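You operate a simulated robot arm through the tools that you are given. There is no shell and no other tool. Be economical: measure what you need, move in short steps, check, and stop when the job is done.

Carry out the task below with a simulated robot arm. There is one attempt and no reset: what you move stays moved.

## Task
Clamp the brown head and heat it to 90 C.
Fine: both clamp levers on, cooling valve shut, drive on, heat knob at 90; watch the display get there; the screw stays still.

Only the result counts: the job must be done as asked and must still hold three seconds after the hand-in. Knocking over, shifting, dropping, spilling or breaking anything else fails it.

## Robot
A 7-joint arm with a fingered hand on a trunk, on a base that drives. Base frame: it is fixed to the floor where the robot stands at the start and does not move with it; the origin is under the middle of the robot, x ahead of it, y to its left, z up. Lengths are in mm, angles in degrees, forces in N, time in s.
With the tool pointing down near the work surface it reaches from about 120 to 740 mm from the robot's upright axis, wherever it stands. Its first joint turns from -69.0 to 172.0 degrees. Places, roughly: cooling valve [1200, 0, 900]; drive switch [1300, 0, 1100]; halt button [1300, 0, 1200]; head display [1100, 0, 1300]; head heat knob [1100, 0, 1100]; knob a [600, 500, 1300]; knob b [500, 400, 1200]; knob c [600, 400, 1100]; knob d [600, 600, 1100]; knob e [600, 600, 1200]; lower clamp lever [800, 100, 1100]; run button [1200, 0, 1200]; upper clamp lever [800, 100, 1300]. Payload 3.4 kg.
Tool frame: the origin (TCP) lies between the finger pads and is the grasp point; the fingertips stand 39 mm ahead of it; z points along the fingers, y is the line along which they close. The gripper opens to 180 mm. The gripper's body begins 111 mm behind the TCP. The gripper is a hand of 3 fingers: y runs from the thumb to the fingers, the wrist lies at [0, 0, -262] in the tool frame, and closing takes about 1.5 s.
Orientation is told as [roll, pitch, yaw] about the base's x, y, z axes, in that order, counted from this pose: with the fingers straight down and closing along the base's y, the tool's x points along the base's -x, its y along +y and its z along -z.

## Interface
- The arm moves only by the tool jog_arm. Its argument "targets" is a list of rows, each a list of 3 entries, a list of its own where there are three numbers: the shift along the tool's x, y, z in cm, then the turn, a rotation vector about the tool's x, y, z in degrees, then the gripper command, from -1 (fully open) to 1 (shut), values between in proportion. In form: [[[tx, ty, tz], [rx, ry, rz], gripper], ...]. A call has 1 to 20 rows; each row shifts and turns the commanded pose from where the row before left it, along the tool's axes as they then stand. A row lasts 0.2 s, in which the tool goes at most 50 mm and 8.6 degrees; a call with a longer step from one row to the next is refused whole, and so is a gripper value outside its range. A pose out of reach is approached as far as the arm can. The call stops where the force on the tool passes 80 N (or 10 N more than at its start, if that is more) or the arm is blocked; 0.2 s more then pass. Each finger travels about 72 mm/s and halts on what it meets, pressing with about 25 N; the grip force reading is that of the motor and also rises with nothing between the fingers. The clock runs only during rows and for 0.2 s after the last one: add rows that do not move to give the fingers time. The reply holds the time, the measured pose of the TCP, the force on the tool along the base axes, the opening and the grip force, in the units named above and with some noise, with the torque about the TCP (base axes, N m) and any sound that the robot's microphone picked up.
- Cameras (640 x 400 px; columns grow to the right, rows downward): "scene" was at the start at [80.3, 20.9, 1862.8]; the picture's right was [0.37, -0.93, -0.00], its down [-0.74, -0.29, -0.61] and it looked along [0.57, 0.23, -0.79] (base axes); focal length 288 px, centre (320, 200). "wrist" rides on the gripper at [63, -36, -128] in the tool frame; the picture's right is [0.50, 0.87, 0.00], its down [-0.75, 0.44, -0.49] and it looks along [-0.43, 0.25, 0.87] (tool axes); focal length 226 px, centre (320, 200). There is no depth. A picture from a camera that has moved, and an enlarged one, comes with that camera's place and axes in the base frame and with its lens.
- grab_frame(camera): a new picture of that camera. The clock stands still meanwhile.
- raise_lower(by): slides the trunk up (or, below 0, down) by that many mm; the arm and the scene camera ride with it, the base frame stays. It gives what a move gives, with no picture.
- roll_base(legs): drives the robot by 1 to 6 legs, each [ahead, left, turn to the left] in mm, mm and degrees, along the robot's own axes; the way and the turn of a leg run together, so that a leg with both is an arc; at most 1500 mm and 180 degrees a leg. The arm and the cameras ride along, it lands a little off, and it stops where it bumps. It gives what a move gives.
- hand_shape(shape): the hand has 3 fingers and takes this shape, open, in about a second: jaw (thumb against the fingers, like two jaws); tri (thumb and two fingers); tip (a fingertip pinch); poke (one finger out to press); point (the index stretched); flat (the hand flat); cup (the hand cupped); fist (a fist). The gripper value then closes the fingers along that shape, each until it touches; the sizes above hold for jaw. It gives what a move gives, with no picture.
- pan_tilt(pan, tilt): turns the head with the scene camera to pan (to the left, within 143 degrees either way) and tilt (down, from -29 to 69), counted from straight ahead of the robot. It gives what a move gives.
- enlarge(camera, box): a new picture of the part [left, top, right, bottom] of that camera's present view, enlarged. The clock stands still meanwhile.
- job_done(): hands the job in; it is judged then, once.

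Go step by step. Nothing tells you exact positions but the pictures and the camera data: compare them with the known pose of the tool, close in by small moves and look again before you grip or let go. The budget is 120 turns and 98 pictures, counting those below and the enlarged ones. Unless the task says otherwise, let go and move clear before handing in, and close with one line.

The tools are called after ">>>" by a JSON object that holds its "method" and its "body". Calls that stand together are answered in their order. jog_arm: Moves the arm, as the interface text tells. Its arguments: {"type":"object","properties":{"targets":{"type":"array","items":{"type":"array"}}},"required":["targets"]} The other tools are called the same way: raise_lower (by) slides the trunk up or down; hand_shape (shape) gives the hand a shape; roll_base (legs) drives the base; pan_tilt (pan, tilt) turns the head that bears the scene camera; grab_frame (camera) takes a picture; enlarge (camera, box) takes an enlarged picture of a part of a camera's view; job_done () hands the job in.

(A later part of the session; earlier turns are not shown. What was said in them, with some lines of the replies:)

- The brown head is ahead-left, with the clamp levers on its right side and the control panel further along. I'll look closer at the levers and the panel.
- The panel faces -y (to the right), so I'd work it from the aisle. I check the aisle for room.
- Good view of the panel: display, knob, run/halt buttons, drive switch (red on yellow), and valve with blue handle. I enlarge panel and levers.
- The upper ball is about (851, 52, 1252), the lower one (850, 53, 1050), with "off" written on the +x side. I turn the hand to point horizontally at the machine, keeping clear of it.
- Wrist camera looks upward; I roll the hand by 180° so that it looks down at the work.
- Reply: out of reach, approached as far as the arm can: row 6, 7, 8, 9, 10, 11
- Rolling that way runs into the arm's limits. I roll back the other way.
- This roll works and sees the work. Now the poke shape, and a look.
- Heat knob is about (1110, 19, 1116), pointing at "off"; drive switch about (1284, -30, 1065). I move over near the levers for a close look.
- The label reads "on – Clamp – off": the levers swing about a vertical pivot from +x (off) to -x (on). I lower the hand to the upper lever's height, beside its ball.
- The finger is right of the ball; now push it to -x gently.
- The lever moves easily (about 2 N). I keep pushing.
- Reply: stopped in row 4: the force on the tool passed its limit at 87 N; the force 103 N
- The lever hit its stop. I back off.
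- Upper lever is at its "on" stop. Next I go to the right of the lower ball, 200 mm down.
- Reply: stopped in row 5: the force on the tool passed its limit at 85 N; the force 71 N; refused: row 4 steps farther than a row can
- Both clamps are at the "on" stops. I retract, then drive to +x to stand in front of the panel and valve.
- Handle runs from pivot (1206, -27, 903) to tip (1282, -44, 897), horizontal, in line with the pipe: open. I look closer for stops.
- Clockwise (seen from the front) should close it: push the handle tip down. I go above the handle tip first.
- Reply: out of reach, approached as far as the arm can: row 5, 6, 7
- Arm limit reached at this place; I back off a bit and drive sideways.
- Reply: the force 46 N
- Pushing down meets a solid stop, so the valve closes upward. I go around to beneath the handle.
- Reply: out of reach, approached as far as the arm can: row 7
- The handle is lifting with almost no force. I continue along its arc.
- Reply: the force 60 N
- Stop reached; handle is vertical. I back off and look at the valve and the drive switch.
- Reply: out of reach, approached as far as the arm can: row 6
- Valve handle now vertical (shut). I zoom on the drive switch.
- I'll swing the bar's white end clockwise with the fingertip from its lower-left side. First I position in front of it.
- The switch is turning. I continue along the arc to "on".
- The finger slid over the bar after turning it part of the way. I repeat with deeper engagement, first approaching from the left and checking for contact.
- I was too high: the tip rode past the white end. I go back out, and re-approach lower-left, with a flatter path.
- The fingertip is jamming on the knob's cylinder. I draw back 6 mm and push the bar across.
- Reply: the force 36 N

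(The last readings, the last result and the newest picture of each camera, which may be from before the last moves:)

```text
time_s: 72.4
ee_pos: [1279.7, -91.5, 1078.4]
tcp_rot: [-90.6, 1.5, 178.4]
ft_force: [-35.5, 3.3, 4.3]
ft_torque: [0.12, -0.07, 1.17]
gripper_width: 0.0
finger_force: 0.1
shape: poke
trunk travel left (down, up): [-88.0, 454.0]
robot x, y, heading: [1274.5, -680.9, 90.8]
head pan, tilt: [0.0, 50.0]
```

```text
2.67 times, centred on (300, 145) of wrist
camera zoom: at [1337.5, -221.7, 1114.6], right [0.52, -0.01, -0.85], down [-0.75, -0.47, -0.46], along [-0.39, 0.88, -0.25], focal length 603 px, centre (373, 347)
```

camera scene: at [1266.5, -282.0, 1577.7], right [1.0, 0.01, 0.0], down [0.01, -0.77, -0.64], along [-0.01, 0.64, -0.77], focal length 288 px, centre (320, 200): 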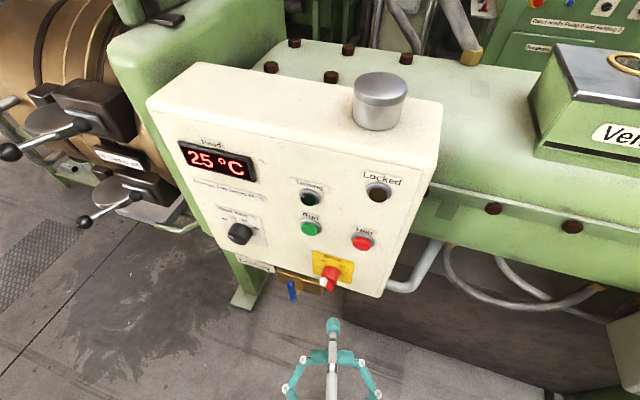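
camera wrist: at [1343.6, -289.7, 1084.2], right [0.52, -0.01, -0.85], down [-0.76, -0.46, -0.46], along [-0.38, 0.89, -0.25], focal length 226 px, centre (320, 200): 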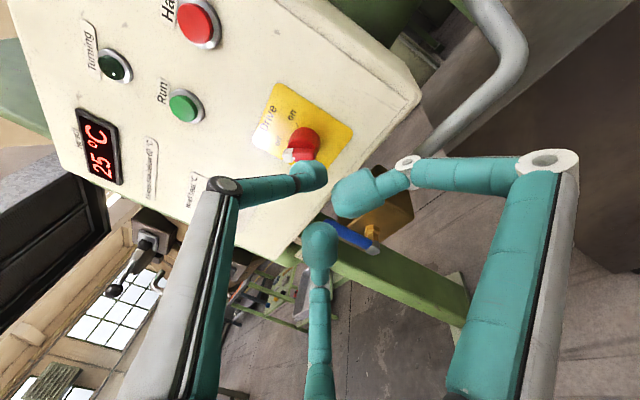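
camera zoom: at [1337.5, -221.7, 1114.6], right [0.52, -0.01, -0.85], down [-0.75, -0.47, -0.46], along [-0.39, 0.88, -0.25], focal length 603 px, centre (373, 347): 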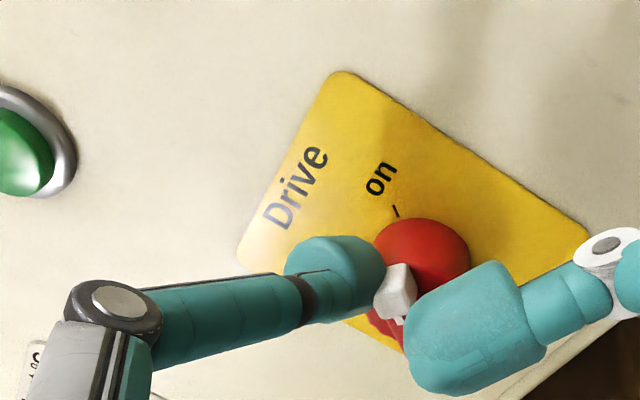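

White end is now about 40° right of vertical, and the force is rising: likely the stop. I back off and check.

>>> {"method": "jog_arm", "body": {"targets": [[[-1, -0.5, 0], [0, 0, 0], -1], [[0, 0, -4], [0, 0, 0], -1], [[-3, 0, -4], [0, 0, 0], -1], [[-4, 0, 0], [0, 0, 0], -1]]}}

>>> {"method": "enlarge", "body": {"camera": "scene", "box": [190, 160, 390, 310]}}

>>> {"method": "enlarge", "body": {"camera": "wrist", "box": [240, 0, 440, 150]}}

```text
time_s: 73.4
ee_pos: [1197.0, -168.1, 1079.4]
tcp_rot: [-90.5, 1.8, 177.6]
ft_force: [-0.2, -0.1, 0.3]
ft_torque: [0.02, 0.04, -0.03]
gripper_width: 0.0
finger_force: 0.1
shape: poke
trunk travel left (down, up): [-88.0, 454.0]
robot x, y, heading: [1273.4, -682.1, 90.4]
head pan, tilt: [0.0, 50.0]
```

```text
2.67 times, centred on (290, 235) of scene
camera zoom: at [1254.8, -280.1, 1576.9], right [1.0, 0.01, 0.01], down [0.01, -0.77, -0.64], along [0.0, 0.64, -0.77], focal length 769 px, centre (400, 107)
```

zoom: 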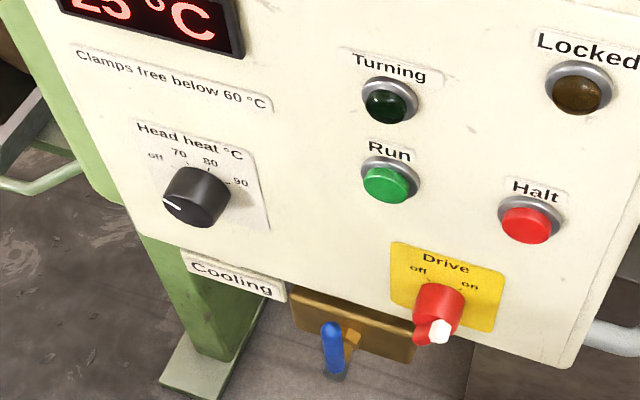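

```text
2.67 times, centred on (340, 75) of wrist
camera zoom: at [1252.5, -299.5, 1115.4], right [0.53, -0.01, -0.85], down [-0.76, -0.46, -0.46], along [-0.38, 0.89, -0.25], focal length 603 px, centre (267, 533)
```

zoom: 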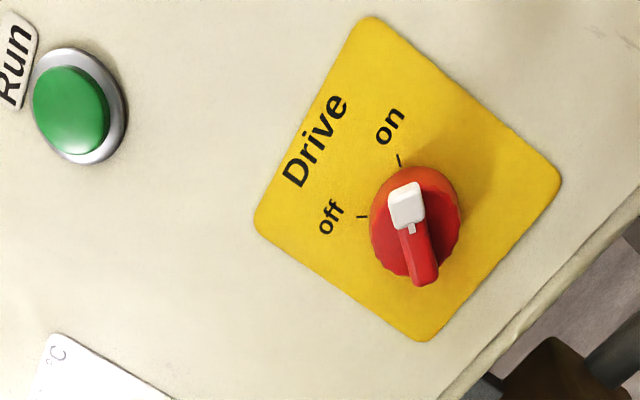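

The drive points at "on". Next the heat knob: I drive left so the knob lies in front, and set the three-finger shape.

>>> {"method": "roll_base", "body": {"legs": [[0, 190, 0]]}}

>>> {"method": "hand_shape", "body": {"shape": "tri"}}

>>> {"method": "grab_frame", "body": {"camera": "wrist"}}

>>> {"method": "grab_frame", "body": {"camera": "scene"}}

```text
time_s: 75.0
ee_pos: [1013.4, -170.1, 1080.9]
tcp_rot: [-90.6, 1.6, 177.4]
ft_force: [-0.7, -1.0, -0.1]
ft_torque: [-0.04, -0.03, -0.04]
gripper_width: 0.0
finger_force: 0.0
shape: poke
trunk travel left (down, up): [-88.0, 454.0]
robot x, y, heading: [1084.9, -682.5, 90.6]
head pan, tilt: [0.0, 50.0]
```

```text
time_s: 75.9
ee_pos: [1019.1, -172.7, 1082.8]
tcp_rot: [-90.7, 1.3, 177.5]
ft_force: [-0.2, -0.5, -0.1]
ft_torque: [-0.03, -0.05, -0.01]
gripper_width: 179.7
finger_force: 0.1
shape: tri
trunk travel left (down, up): [-88.0, 454.0]
robot x, y, heading: [1084.9, -679.7, 90.6]
head pan, tilt: [0.0, 50.0]
```

```text
20 pictures are left
camera wrist: at [1075.1, -305.2, 1117.3], right [0.52, -0.01, -0.85], down [-0.76, -0.45, -0.46], along [-0.38, 0.89, -0.24], focal length 226 px, centre (320, 200)
```

wrist: 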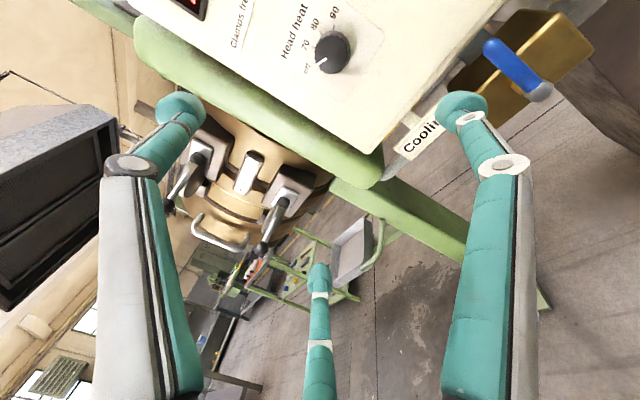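

```text
19 pictures are left
camera scene: at [1082.0, -282.5, 1577.3], right [1.0, 0.01, 0.0], down [0.01, -0.77, -0.64], along [-0.01, 0.64, -0.77], focal length 288 px, centre (320, 200)
```

scene: 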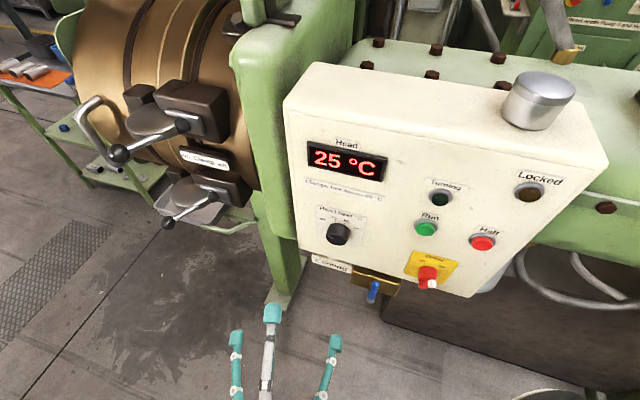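

Knob centre is about (1112, 14, 1122). I half close the fingers and move in front of it.

>>> {"method": "jog_arm", "body": {"targets": [[[4.5, -1.8, 0], [0, 0, 0], 0.2], [[4.5, -2.1, 0], [0, 0, 0], 0.2], [[0, 0, 4], [0, 0, 0], 0.2], [[0, 0, 3], [0, 0, 0], 0.2], [[0, 0, 0], [0, 0, 0], 0.2], [[0, 0, 0], [0, 0, 0], 0.2]]}}

>>> {"method": "grab_frame", "body": {"camera": "wrist"}}

>>> {"method": "enlarge", "body": {"camera": "scene", "box": [260, 180, 440, 320]}}

```text
time_s: 77.3
ee_pos: [1112.5, -107.4, 1124.9]
tcp_rot: [-90.7, 1.1, 177.5]
ft_force: [-0.8, -0.2, -0.2]
ft_torque: [-0.01, -0.02, -0.04]
gripper_width: 72.5
finger_force: 0.2
shape: tri
trunk travel left (down, up): [-88.0, 454.0]
robot x, y, heading: [1084.5, -683.5, 90.5]
head pan, tilt: [0.0, 50.0]
```

```text
18 pictures are left
camera wrist: at [1168.3, -239.1, 1159.7], right [0.52, -0.01, -0.85], down [-0.76, -0.45, -0.46], along [-0.38, 0.89, -0.24], focal length 226 px, centre (320, 200)
```

wrist: 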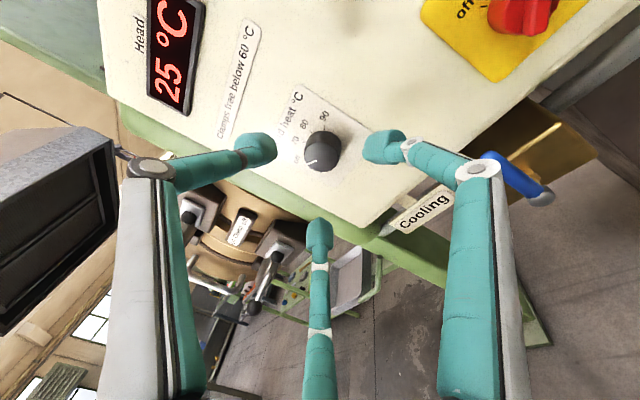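

```text
2.86 times, centred on (350, 250) of scene
camera zoom: at [1086.1, -281.7, 1577.1], right [1.0, 0.01, 0.0], down [0.0, -0.77, -0.64], along [-0.01, 0.64, -0.77], focal length 824 px, centre (234, 57)
```

zoom: 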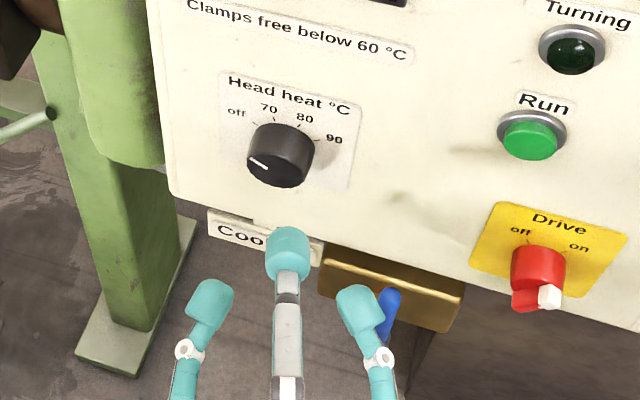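

Centred on the knob. I advance slowly, then close on it.

>>> {"method": "jog_arm", "body": {"targets": [[[0, 0, 3], [0, 0, 0], 0.2], [[0, 0, 3], [0, 0, 0], 0.2], [[0, 0, 1], [0, 0, 0], 0.2], [[0, 0, 1], [0, 0, 0], 0.2], [[0, 0, 0], [0, 0, 0], 0.4], [[0, 0, 0], [0, 0, 0], 0.6], [[0, 0, 0], [0, 0, 0], 0.8], [[0, 0, 0], [0, 0, 0], 1], [[0, 0, 0], [0, 0, 0], 1]]}}

>>> {"method": "enlarge", "body": {"camera": "scene", "box": [260, 180, 440, 320]}}

```text
time_s: 79.3
ee_pos: [1112.9, -28.8, 1124.6]
tcp_rot: [-90.8, 1.3, 177.6]
ft_force: [-1.7, -7.8, -3.9]
ft_torque: [-0.35, 0.16, 0.38]
gripper_width: 28.9
finger_force: 25.5
shape: tri
trunk travel left (down, up): [-88.0, 454.0]
robot x, y, heading: [1083.3, -682.0, 90.4]
head pan, tilt: [0.0, 50.0]
```

```text
2.86 times, centred on (350, 250) of scene
camera zoom: at [1084.2, -282.6, 1577.3], right [1.0, 0.01, 0.0], down [0.0, -0.77, -0.64], along [-0.01, 0.64, -0.77], focal length 824 px, centre (234, 57)
```

zoom: 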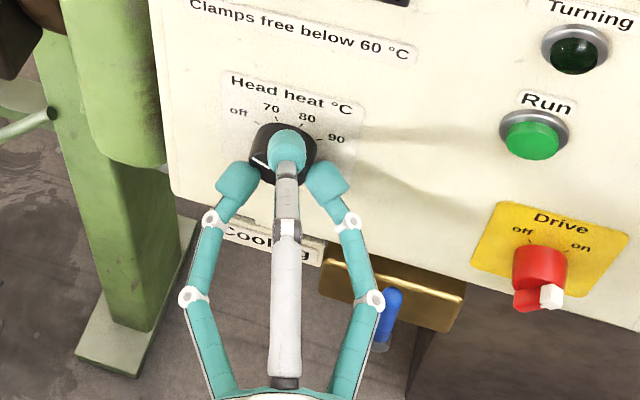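

Gripped. I turn clockwise by about 40° and check.

>>> {"method": "jog_arm", "body": {"targets": [[[0, 0, 0], [0, 0, 8], 1], [[0, 0, 0], [0, 0, 8], 1], [[0, 0, 0], [0, 0, 8], 1], [[0, 0, 0], [0, 0, 8], 1], [[0, 0, 0], [0, 0, 8], 1]]}}

>>> {"method": "enlarge", "body": {"camera": "scene", "box": [260, 160, 440, 300]}}

```text
time_s: 80.5
ee_pos: [1113.8, -29.4, 1125.5]
tcp_rot: [-90.9, -38.8, 178.2]
ft_force: [-1.0, -10.9, -6.8]
ft_torque: [-0.23, -0.02, 0.09]
gripper_width: 28.8
finger_force: 24.8
shape: tri
trunk travel left (down, up): [-88.0, 454.0]
robot x, y, heading: [1086.2, -679.2, 90.6]
head pan, tilt: [0.0, 50.0]
```

```text
2.86 times, centred on (350, 230) of scene
camera zoom: at [1085.2, -282.8, 1577.3], right [1.0, 0.01, 0.0], down [0.0, -0.77, -0.64], along [-0.01, 0.64, -0.77], focal length 824 px, centre (234, 114)
```

zoom: 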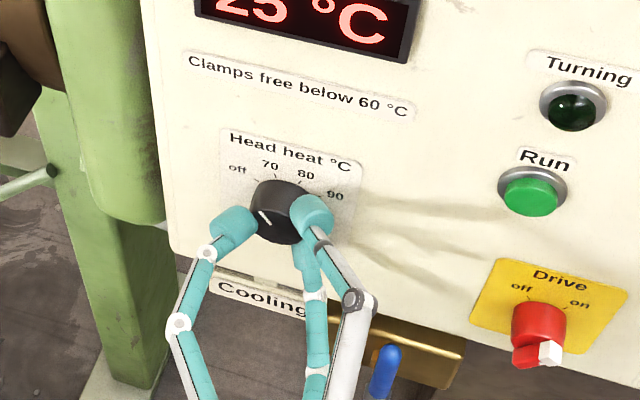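

The knob turns with the hand. I continue 56° further.

>>> {"method": "jog_arm", "body": {"targets": [[[0, 0, 0], [0, 0, 8], 1], [[0, 0, 0], [0, 0, 8], 1], [[0, 0, 0], [0, 0, 8], 1], [[0, 0, 0], [0, 0, 8], 1], [[0, 0, 0], [0, 0, 8], 1], [[0, 0, 0], [0, 0, 8], 1], [[0, 0, 0], [0, 0, 8], 1]]}}

>>> {"method": "enlarge", "body": {"camera": "scene", "box": [280, 140, 400, 260]}}

```text
time_s: 82.1
ee_pos: [1116.6, -29.4, 1127.8]
tcp_rot: [101.8, -84.7, -14.3]
ft_force: [7.6, -6.7, 9.7]
ft_torque: [0.34, -0.04, -0.21]
gripper_width: 21.1
finger_force: 25.4
shape: tri
trunk travel left (down, up): [-88.0, 454.0]
robot x, y, heading: [1085.9, -678.7, 90.5]
head pan, tilt: [0.0, 50.0]
```

```text
3.33 times, centred on (340, 200) of scene
camera zoom: at [1089.8, -285.4, 1578.4], right [1.0, 0.01, -0.01], down [0.0, -0.77, -0.64], along [-0.01, 0.64, -0.77], focal length 961 px, centre (253, 200)
```

zoom: 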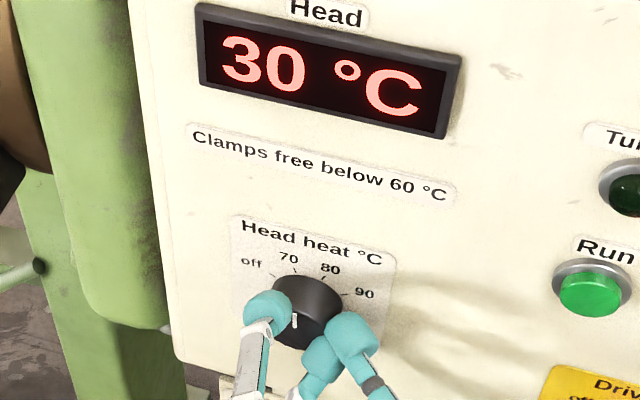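

It is already heating (30 °C), pointer near 70; grip was slipping. I open, roll back, and look before re-gripping.

>>> {"method": "jog_arm", "body": {"targets": [[[0, 0, 0], [0, 0, 0], 0.6], [[0, 0, 0], [0, 0, 0], 0.2], [[0, 0, 0], [0, 0, 0], 0.1], [[0, 0, 0], [0, 0, 0], 0.1], [[0, 0, -2], [0, 0, 0], 0.1], [[0, 0, 0], [0, 0, -8], 0.1], [[0, 0, 0], [0, 0, -8], 0.1], [[0, 0, 0], [0, 0, -8], 0.1], [[0, 0, 0], [0, 0, -8], 0.1], [[0, 0, 0], [0, 0, -8], 0.1], [[0, 0, 0], [0, 0, -8], 0.1], [[0, 0, 0], [0, 0, -8], 0.1], [[0, 0, 0], [0, 0, -8], 0.1], [[0, 0, 0], [0, 0, -8], 0.1]]}}

>>> {"method": "enlarge", "body": {"camera": "scene", "box": [270, 140, 410, 270]}}

```text
time_s: 85.1
ee_pos: [1113.5, -48.3, 1124.1]
tcp_rot: [-90.8, -22.6, 177.8]
ft_force: [-0.8, -0.2, 0.1]
ft_torque: [-0.02, 0.03, -0.02]
gripper_width: 80.6
finger_force: 0.0
shape: tri
trunk travel left (down, up): [-88.0, 454.0]
robot x, y, heading: [1085.7, -684.3, 90.5]
head pan, tilt: [0.0, 50.0]
```

```text
3.08 times, centred on (340, 205) of scene
camera zoom: at [1085.2, -281.3, 1577.0], right [1.0, 0.01, 0.0], down [0.0, -0.77, -0.64], along [-0.01, 0.64, -0.77], focal length 887 px, centre (258, 185)
```

zoom: 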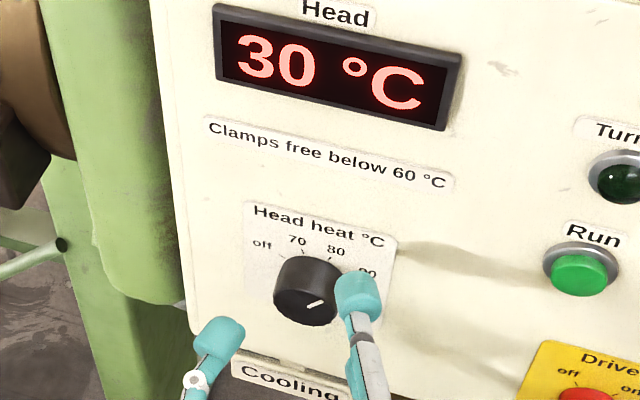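

The pointer now seems to point toward 90, on the right. I withdraw to see it clearly, and wait a bit to see the display.

>>> {"method": "jog_arm", "body": {"targets": [[[0, 0, -4], [0, 0, 0], 0.1], [[0, 0, -4], [0, 0, 0], 0.1], [[0, 0, 0], [0, 0, -8], 0.1], [[0, 0, 0], [0, 0, -8], 0.1], [[0, 0, 0], [0, 0, -6.5], 0.1], [[0, 0, 0], [0, 0, 0], 0.1], [[0, 0, 0], [0, 0, 0], 0.1], [[0, 0, 0], [0, 0, 0], 0.1], [[0, 0, 0], [0, 0, 0], 0.1], [[0, 0, 0], [0, 0, 0], 0.1]]}}

>>> {"method": "enlarge", "body": {"camera": "scene", "box": [270, 140, 410, 270]}}

>>> {"method": "enlarge", "body": {"camera": "wrist", "box": [230, 60, 430, 210]}}

```text
time_s: 87.3
ee_pos: [1109.1, -127.8, 1123.2]
tcp_rot: [-90.7, -0.1, 177.6]
ft_force: [-0.8, 0.3, -0.8]
ft_torque: [0.0, 0.02, 0.01]
gripper_width: 80.8
finger_force: 0.0
shape: tri
trunk travel left (down, up): [-88.0, 454.0]
robot x, y, heading: [1084.7, -679.3, 90.6]
head pan, tilt: [0.0, 50.0]
```

```text
3.08 times, centred on (340, 205) of scene
camera zoom: at [1084.7, -282.1, 1577.2], right [1.0, 0.01, 0.0], down [0.0, -0.77, -0.64], along [-0.01, 0.64, -0.77], focal length 887 px, centre (258, 185)
```

zoom: 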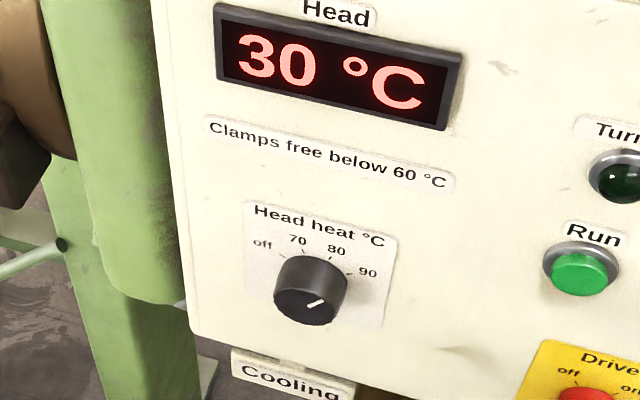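

```text
2.67 times, centred on (330, 135) of wrist
camera zoom: at [1166.7, -259.7, 1156.9], right [0.5, -0.01, -0.87], down [-0.78, -0.45, -0.44], along [-0.39, 0.89, -0.23], focal length 603 px, centre (293, 373)
```

zoom: 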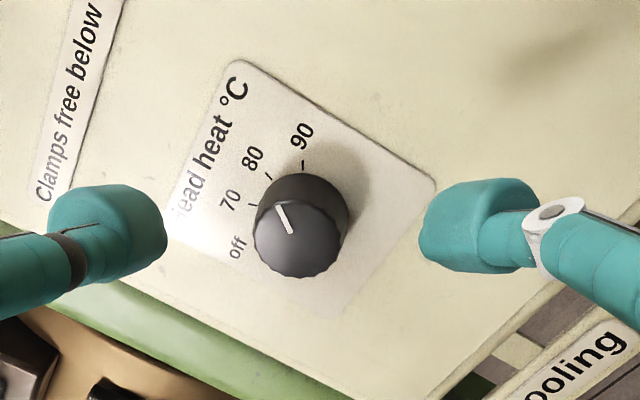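

The pointer is about midway between 80 and 90, so it needs about 24° more. I re-grip and turn that much.

>>> {"method": "jog_arm", "body": {"targets": [[[0.3, -0.2, 3], [0, 0, 0], 0.2], [[0, 0, 4], [0, 0, 0], 0.2], [[0, 0, 1.5], [0, 0, 0], 0.2], [[0, 0, 1.4], [0, 0, 0], 0.2], [[0, 0, 0], [0, 0, 0], 0.4], [[0, 0, 0], [0, 0, 0], 0.6], [[0, 0, 0], [0, 0, 0], 0.8], [[0, 0, 0], [0, 0, 0], 1], [[0, 0, 0], [0, 0, 0], 1], [[0, 0, 0], [0, 0, 8], 1], [[0, 0, 0], [0, 0, 8], 1], [[0, 0, 0], [0, 0, 8], 1], [[0, 0, 0], [0, 0, 0], 1]]}}

>>> {"method": "enlarge", "body": {"camera": "scene", "box": [270, 140, 410, 270]}}

```text
time_s: 90.1
ee_pos: [1115.9, -30.6, 1127.0]
tcp_rot: [-90.9, -24.3, 178.0]
ft_force: [-4.6, -6.0, 7.4]
ft_torque: [0.29, 0.06, 0.09]
gripper_width: 20.6
finger_force: 24.5
shape: tri
trunk travel left (down, up): [-88.0, 454.0]
robot x, y, heading: [1084.3, -680.3, 90.2]
head pan, tilt: [0.0, 50.0]
```

```text
3.08 times, centred on (340, 205) of scene
camera zoom: at [1082.9, -284.8, 1578.0], right [1.0, 0.01, 0.0], down [0.01, -0.77, -0.64], along [-0.01, 0.64, -0.77], focal length 887 px, centre (258, 185)
```

zoom: 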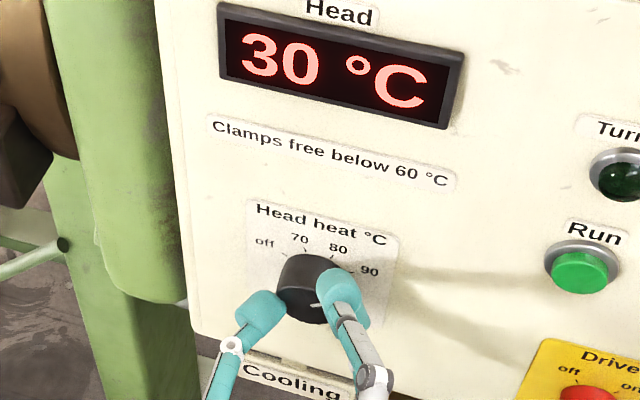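

>>> {"method": "jog_arm", "body": {"targets": [[[0, 0, 0], [0, 0, 0], 0.7], [[0, 0, 0], [0, 0, 0], 0.4], [[0, 0, 0], [0, 0, 0], 0.1], [[0, 0, 0], [0, 0, 0], 0.1], [[0, 0, -3], [0, 0, 0], 0.1], [[0, 0, -4], [0, 0, 0], 0.1], [[0, 0, -3], [0, 0, 0], 0.1], [[0, 0, 0], [0, 0, -8], 0.1], [[0, 0, 0], [0, 0, -8], 0.1], [[0, 0, 0], [0, 0, -8], 0.1], [[0, 0, 0], [0, 0, 0], 0.1], [[0, 0, 0], [0, 0, 0], 0.1]]}}

>>> {"method": "enlarge", "body": {"camera": "wrist", "box": [130, 0, 430, 210]}}

```text
time_s: 92.7
ee_pos: [1112.8, -130.1, 1125.9]
tcp_rot: [-90.7, -0.2, 177.7]
ft_force: [0.0, -0.2, 0.1]
ft_torque: [0.0, 0.02, 0.01]
gripper_width: 80.6
finger_force: 0.1
shape: tri
trunk travel left (down, up): [-88.0, 454.0]
robot x, y, heading: [1085.1, -679.9, 90.6]
head pan, tilt: [0.0, 50.0]
```

```text
1.90 times, centred on (280, 105) of wrist
camera zoom: at [1170.2, -260.6, 1159.8], right [0.5, -0.01, -0.87], down [-0.78, -0.45, -0.44], along [-0.39, 0.89, -0.23], focal length 431 px, centre (396, 381)
```

zoom: 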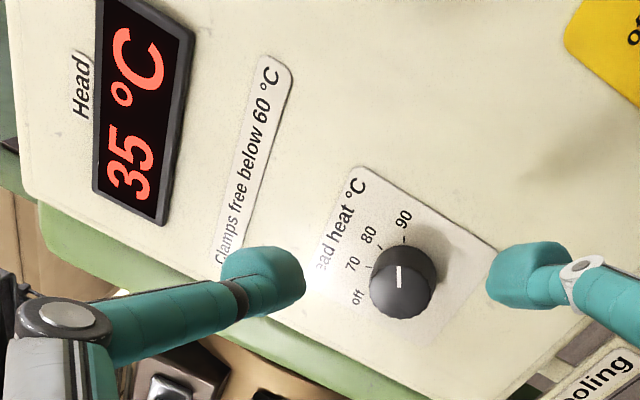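

Pointer lines up with 90, and the display shows 35 °C. I withdraw and wait, watching the display.

>>> {"method": "jog_arm", "body": {"targets": [[[0, 0, -3], [0, 0, 0], 0.1], [[0, 0, 0], [0, 0, 0], 0.1], [[0, 0, 0], [0, 0, 0], 0.1], [[0, 0, 0], [0, 0, 0], 0.1], [[0, 0, 0], [0, 0, 0], 0.1], [[0, 0, 0], [0, 0, 0], 0.1], [[0, 0, 0], [0, 0, 0], 0.1], [[0, 0, 0], [0, 0, 0], 0.1], [[0, 0, 0], [0, 0, 0], 0.1], [[0, 0, 0], [0, 0, 0], 0.1], [[0, 0, 0], [0, 0, 0], 0.1], [[0, 0, 0], [0, 0, 0], 0.1], [[0, 0, 0], [0, 0, 0], 0.1], [[0, 0, 0], [0, 0, 0], 0.1], [[0, 0, 0], [0, 0, 0], 0.1], [[0, 0, 0], [0, 0, 0], 0.1], [[0, 0, 0], [0, 0, 0], 0.1], [[0, 0, 0], [0, 0, 0], 0.1], [[0, 0, 0], [0, 0, 0], 0.1], [[0, 0, 0], [0, 0, 0], 0.1]]}}

>>> {"method": "grab_frame", "body": {"camera": "scene"}}

```text
time_s: 96.9
ee_pos: [1111.3, -159.0, 1127.5]
tcp_rot: [-90.8, -0.3, 177.7]
ft_force: [0.1, 0.6, -0.3]
ft_torque: [0.04, 0.0, 0.01]
gripper_width: 80.5
finger_force: 0.1
shape: tri
trunk travel left (down, up): [-88.0, 454.0]
robot x, y, heading: [1085.1, -682.5, 90.6]
head pan, tilt: [0.0, 50.0]
```

```text
8 pictures are left
camera scene: at [1084.9, -282.4, 1577.3], right [1.0, 0.01, 0.0], down [0.0, -0.77, -0.64], along [-0.01, 0.64, -0.77], focal length 288 px, centre (320, 200)
```

scene: 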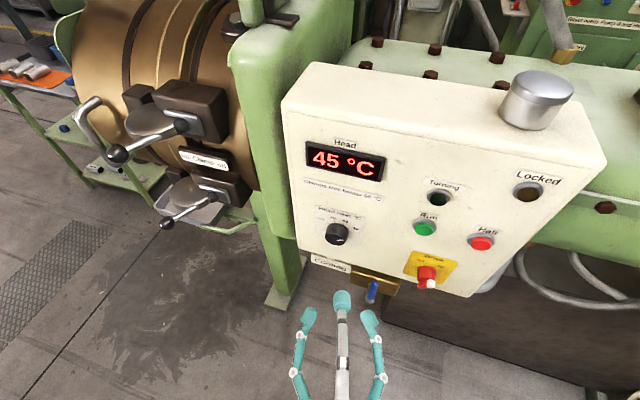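

45 °C and rising at about 2.5 °C/s with the levers still on. I wait about 25 s more.

>>> {"method": "jog_arm", "body": {"targets": [[[0, 0, 0], [0, 0, 0], 0.1], [[0, 0, 0], [0, 0, 0], 0.1], [[0, 0, 0], [0, 0, 0], 0.1], [[0, 0, 0], [0, 0, 0], 0.1], [[0, 0, 0], [0, 0, 0], 0.1], [[0, 0, 0], [0, 0, 0], 0.1], [[0, 0, 0], [0, 0, 0], 0.1], [[0, 0, 0], [0, 0, 0], 0.1], [[0, 0, 0], [0, 0, 0], 0.1], [[0, 0, 0], [0, 0, 0], 0.1], [[0, 0, 0], [0, 0, 0], 0.1], [[0, 0, 0], [0, 0, 0], 0.1], [[0, 0, 0], [0, 0, 0], 0.1], [[0, 0, 0], [0, 0, 0], 0.1], [[0, 0, 0], [0, 0, 0], 0.1], [[0, 0, 0], [0, 0, 0], 0.1], [[0, 0, 0], [0, 0, 0], 0.1], [[0, 0, 0], [0, 0, 0], 0.1], [[0, 0, 0], [0, 0, 0], 0.1], [[0, 0, 0], [0, 0, 0], 0.1]]}}

>>> {"method": "jog_arm", "body": {"targets": [[[0, 0, 0], [0, 0, 0], 0.1], [[0, 0, 0], [0, 0, 0], 0.1], [[0, 0, 0], [0, 0, 0], 0.1], [[0, 0, 0], [0, 0, 0], 0.1], [[0, 0, 0], [0, 0, 0], 0.1], [[0, 0, 0], [0, 0, 0], 0.1], [[0, 0, 0], [0, 0, 0], 0.1], [[0, 0, 0], [0, 0, 0], 0.1], [[0, 0, 0], [0, 0, 0], 0.1], [[0, 0, 0], [0, 0, 0], 0.1], [[0, 0, 0], [0, 0, 0], 0.1], [[0, 0, 0], [0, 0, 0], 0.1], [[0, 0, 0], [0, 0, 0], 0.1], [[0, 0, 0], [0, 0, 0], 0.1], [[0, 0, 0], [0, 0, 0], 0.1], [[0, 0, 0], [0, 0, 0], 0.1], [[0, 0, 0], [0, 0, 0], 0.1], [[0, 0, 0], [0, 0, 0], 0.1], [[0, 0, 0], [0, 0, 0], 0.1], [[0, 0, 0], [0, 0, 0], 0.1]]}}

>>> {"method": "jog_arm", "body": {"targets": [[[0, 0, 0], [0, 0, 0], 0.1], [[0, 0, 0], [0, 0, 0], 0.1], [[0, 0, 0], [0, 0, 0], 0.1], [[0, 0, 0], [0, 0, 0], 0.1], [[0, 0, 0], [0, 0, 0], 0.1], [[0, 0, 0], [0, 0, 0], 0.1], [[0, 0, 0], [0, 0, 0], 0.1], [[0, 0, 0], [0, 0, 0], 0.1], [[0, 0, 0], [0, 0, 0], 0.1], [[0, 0, 0], [0, 0, 0], 0.1], [[0, 0, 0], [0, 0, 0], 0.1], [[0, 0, 0], [0, 0, 0], 0.1], [[0, 0, 0], [0, 0, 0], 0.1], [[0, 0, 0], [0, 0, 0], 0.1], [[0, 0, 0], [0, 0, 0], 0.1], [[0, 0, 0], [0, 0, 0], 0.1], [[0, 0, 0], [0, 0, 0], 0.1], [[0, 0, 0], [0, 0, 0], 0.1], [[0, 0, 0], [0, 0, 0], 0.1], [[0, 0, 0], [0, 0, 0], 0.1]]}}

>>> {"method": "jog_arm", "body": {"targets": [[[0, 0, 0], [0, 0, 0], 0.1], [[0, 0, 0], [0, 0, 0], 0.1], [[0, 0, 0], [0, 0, 0], 0.1], [[0, 0, 0], [0, 0, 0], 0.1], [[0, 0, 0], [0, 0, 0], 0.1], [[0, 0, 0], [0, 0, 0], 0.1], [[0, 0, 0], [0, 0, 0], 0.1], [[0, 0, 0], [0, 0, 0], 0.1], [[0, 0, 0], [0, 0, 0], 0.1], [[0, 0, 0], [0, 0, 0], 0.1], [[0, 0, 0], [0, 0, 0], 0.1], [[0, 0, 0], [0, 0, 0], 0.1], [[0, 0, 0], [0, 0, 0], 0.1], [[0, 0, 0], [0, 0, 0], 0.1], [[0, 0, 0], [0, 0, 0], 0.1], [[0, 0, 0], [0, 0, 0], 0.1], [[0, 0, 0], [0, 0, 0], 0.1], [[0, 0, 0], [0, 0, 0], 0.1], [[0, 0, 0], [0, 0, 0], 0.1], [[0, 0, 0], [0, 0, 0], 0.1]]}}

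>>> {"method": "jog_arm", "body": {"targets": [[[0, 0, 0], [0, 0, 0], 0.1], [[0, 0, 0], [0, 0, 0], 0.1], [[0, 0, 0], [0, 0, 0], 0.1], [[0, 0, 0], [0, 0, 0], 0.1], [[0, 0, 0], [0, 0, 0], 0.1], [[0, 0, 0], [0, 0, 0], 0.1], [[0, 0, 0], [0, 0, 0], 0.1], [[0, 0, 0], [0, 0, 0], 0.1], [[0, 0, 0], [0, 0, 0], 0.1], [[0, 0, 0], [0, 0, 0], 0.1], [[0, 0, 0], [0, 0, 0], 0.1], [[0, 0, 0], [0, 0, 0], 0.1], [[0, 0, 0], [0, 0, 0], 0.1], [[0, 0, 0], [0, 0, 0], 0.1], [[0, 0, 0], [0, 0, 0], 0.1], [[0, 0, 0], [0, 0, 0], 0.1], [[0, 0, 0], [0, 0, 0], 0.1], [[0, 0, 0], [0, 0, 0], 0.1], [[0, 0, 0], [0, 0, 0], 0.1], [[0, 0, 0], [0, 0, 0], 0.1]]}}

>>> {"method": "jog_arm", "body": {"targets": [[[0, 0, 0], [0, 0, 0], 0.1], [[0, 0, 0], [0, 0, 0], 0.1], [[0, 0, 0], [0, 0, 0], 0.1], [[0, 0, 0], [0, 0, 0], 0.1], [[0, 0, 0], [0, 0, 0], 0.1], [[0, 0, 0], [0, 0, 0], 0.1], [[0, 0, 0], [0, 0, 0], 0.1], [[0, 0, 0], [0, 0, 0], 0.1], [[0, 0, 0], [0, 0, 0], 0.1], [[0, 0, 0], [0, 0, 0], 0.1], [[0, 0, 0], [0, 0, 0], 0.1], [[0, 0, 0], [0, 0, 0], 0.1], [[0, 0, 0], [0, 0, 0], 0.1], [[0, 0, 0], [0, 0, 0], 0.1], [[0, 0, 0], [0, 0, 0], 0.1], [[0, 0, 0], [0, 0, 0], 0.1], [[0, 0, 0], [0, 0, 0], 0.1], [[0, 0, 0], [0, 0, 0], 0.1], [[0, 0, 0], [0, 0, 0], 0.1], [[0, 0, 0], [0, 0, 0], 0.1]]}}

>>> {"method": "enlarge", "body": {"camera": "scene", "box": [270, 130, 510, 310]}}

```text
time_s: 101.1
ee_pos: [1111.7, -159.8, 1126.2]
tcp_rot: [-90.8, -0.2, 177.6]
ft_force: [-1.2, 0.1, -0.2]
ft_torque: [0.0, 0.02, 0.02]
gripper_width: 80.7
finger_force: 0.1
shape: tri
trunk travel left (down, up): [-88.0, 454.0]
robot x, y, heading: [1080.9, -680.1, 90.6]
head pan, tilt: [0.0, 50.0]
```

```text
time_s: 105.3
ee_pos: [1111.9, -159.1, 1125.7]
tcp_rot: [-90.7, -0.2, 177.6]
ft_force: [-0.9, -0.3, 0.7]
ft_torque: [0.05, -0.02, 0.01]
gripper_width: 80.5
finger_force: 0.0
shape: tri
trunk travel left (down, up): [-88.0, 454.0]
robot x, y, heading: [1081.5, -681.3, 90.5]
head pan, tilt: [0.0, 50.0]
```

```text
time_s: 109.5
ee_pos: [1112.5, -160.2, 1127.3]
tcp_rot: [-90.6, -0.2, 177.5]
ft_force: [0.4, 0.0, 0.8]
ft_torque: [0.0, 0.02, 0.02]
gripper_width: 80.5
finger_force: 0.1
shape: tri
trunk travel left (down, up): [-88.0, 454.0]
robot x, y, heading: [1084.6, -681.8, 90.3]
head pan, tilt: [0.0, 50.0]
```

```text
time_s: 113.7
ee_pos: [1112.1, -158.7, 1127.1]
tcp_rot: [-90.6, -0.2, 177.6]
ft_force: [-0.3, -0.1, 0.9]
ft_torque: [0.01, 0.03, 0.0]
gripper_width: 80.4
finger_force: 0.1
shape: tri
trunk travel left (down, up): [-88.0, 454.0]
robot x, y, heading: [1085.4, -680.5, 90.5]
head pan, tilt: [0.0, 50.0]
```

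```text
time_s: 117.9
ee_pos: [1112.9, -159.3, 1126.0]
tcp_rot: [-90.7, -0.2, 177.7]
ft_force: [0.5, 0.4, 0.2]
ft_torque: [0.0, 0.02, 0.05]
gripper_width: 80.6
finger_force: 0.0
shape: tri
trunk travel left (down, up): [-88.0, 454.0]
robot x, y, heading: [1085.5, -680.0, 90.4]
head pan, tilt: [0.0, 50.0]
```

```text
time_s: 122.1
ee_pos: [1112.0, -158.9, 1127.2]
tcp_rot: [-90.6, -0.2, 177.6]
ft_force: [0.5, 0.2, 0.2]
ft_torque: [-0.01, -0.02, 0.01]
gripper_width: 80.1
finger_force: 0.1
shape: tri
trunk travel left (down, up): [-88.0, 454.0]
robot x, y, heading: [1083.4, -679.0, 90.5]
head pan, tilt: [0.0, 50.0]
```

```text
2.22 times, centred on (390, 220) of scene
camera zoom: at [1084.9, -282.4, 1577.3], right [1.0, 0.01, 0.0], down [0.0, -0.77, -0.64], along [-0.01, 0.64, -0.77], focal length 641 px, centre (164, 156)
```

zoom: 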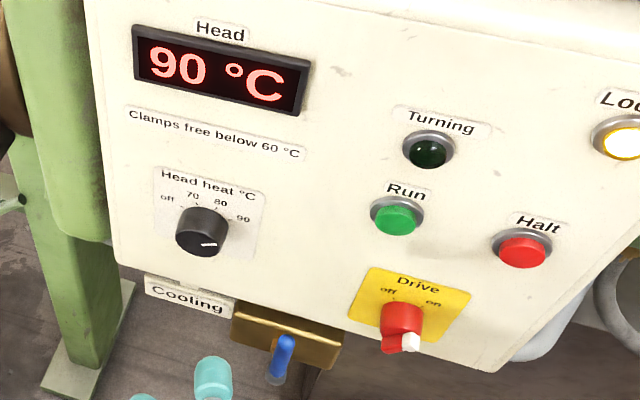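

The display shows 90 °C, "Locked" is lit and "Turning" is dark. I do one last stability check.

>>> {"method": "jog_arm", "body": {"targets": [[[0, 0, -3], [0, 0, 0], 0.1], [[0, 0, 0], [0, 0, 0], 0.1], [[0, 0, 0], [0, 0, 0], 0.1], [[0, 0, 0], [0, 0, 0], 0.1], [[0, 0, 0], [0, 0, 0], 0.1], [[0, 0, 0], [0, 0, 0], 0.1], [[0, 0, 0], [0, 0, 0], 0.1], [[0, 0, 0], [0, 0, 0], 0.1], [[0, 0, 0], [0, 0, 0], 0.1], [[0, 0, 0], [0, 0, 0], 0.1], [[0, 0, 0], [0, 0, 0], 0.1], [[0, 0, 0], [0, 0, 0], 0.1], [[0, 0, 0], [0, 0, 0], 0.1], [[0, 0, 0], [0, 0, 0], 0.1], [[0, 0, 0], [0, 0, 0], 0.1], [[0, 0, 0], [0, 0, 0], 0.1]]}}

>>> {"method": "grab_frame", "body": {"camera": "scene"}}

```text
time_s: 125.5
ee_pos: [1115.7, -181.2, 1117.0]
tcp_rot: [-89.4, 0.1, 176.1]
ft_force: [-0.3, -0.3, -0.1]
ft_torque: [-0.01, 0.03, 0.04]
gripper_width: 80.6
finger_force: 0.0
shape: tri
trunk travel left (down, up): [-88.0, 454.0]
robot x, y, heading: [1085.2, -677.3, 90.3]
head pan, tilt: [0.0, 50.0]
```

```text
6 pictures are left
camera scene: at [1084.7, -282.7, 1577.4], right [1.0, 0.01, 0.0], down [0.0, -0.77, -0.64], along [-0.01, 0.64, -0.77], focal length 288 px, centre (320, 200)
```

scene: 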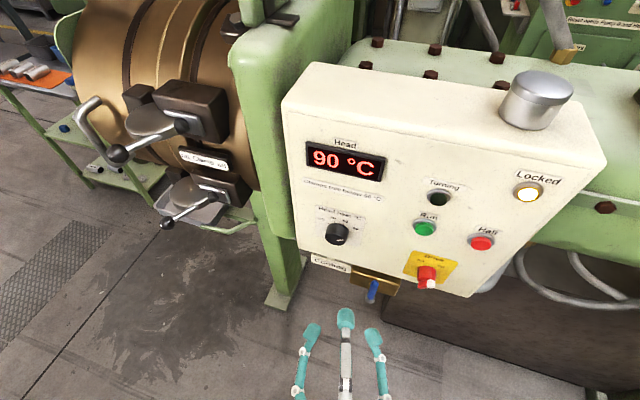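

The display holds at 90 °C, both levers are on, the valve is shut, the drive is on, and the hand is clear. Handing in.

>>> {"method": "job_done", "body": {}}

```text
The job is handed in.
```

The brown head is clamped with both levers and heated: the display holds at 90 °C, the cooling valve is shut, the drive is on, and the screw is still.
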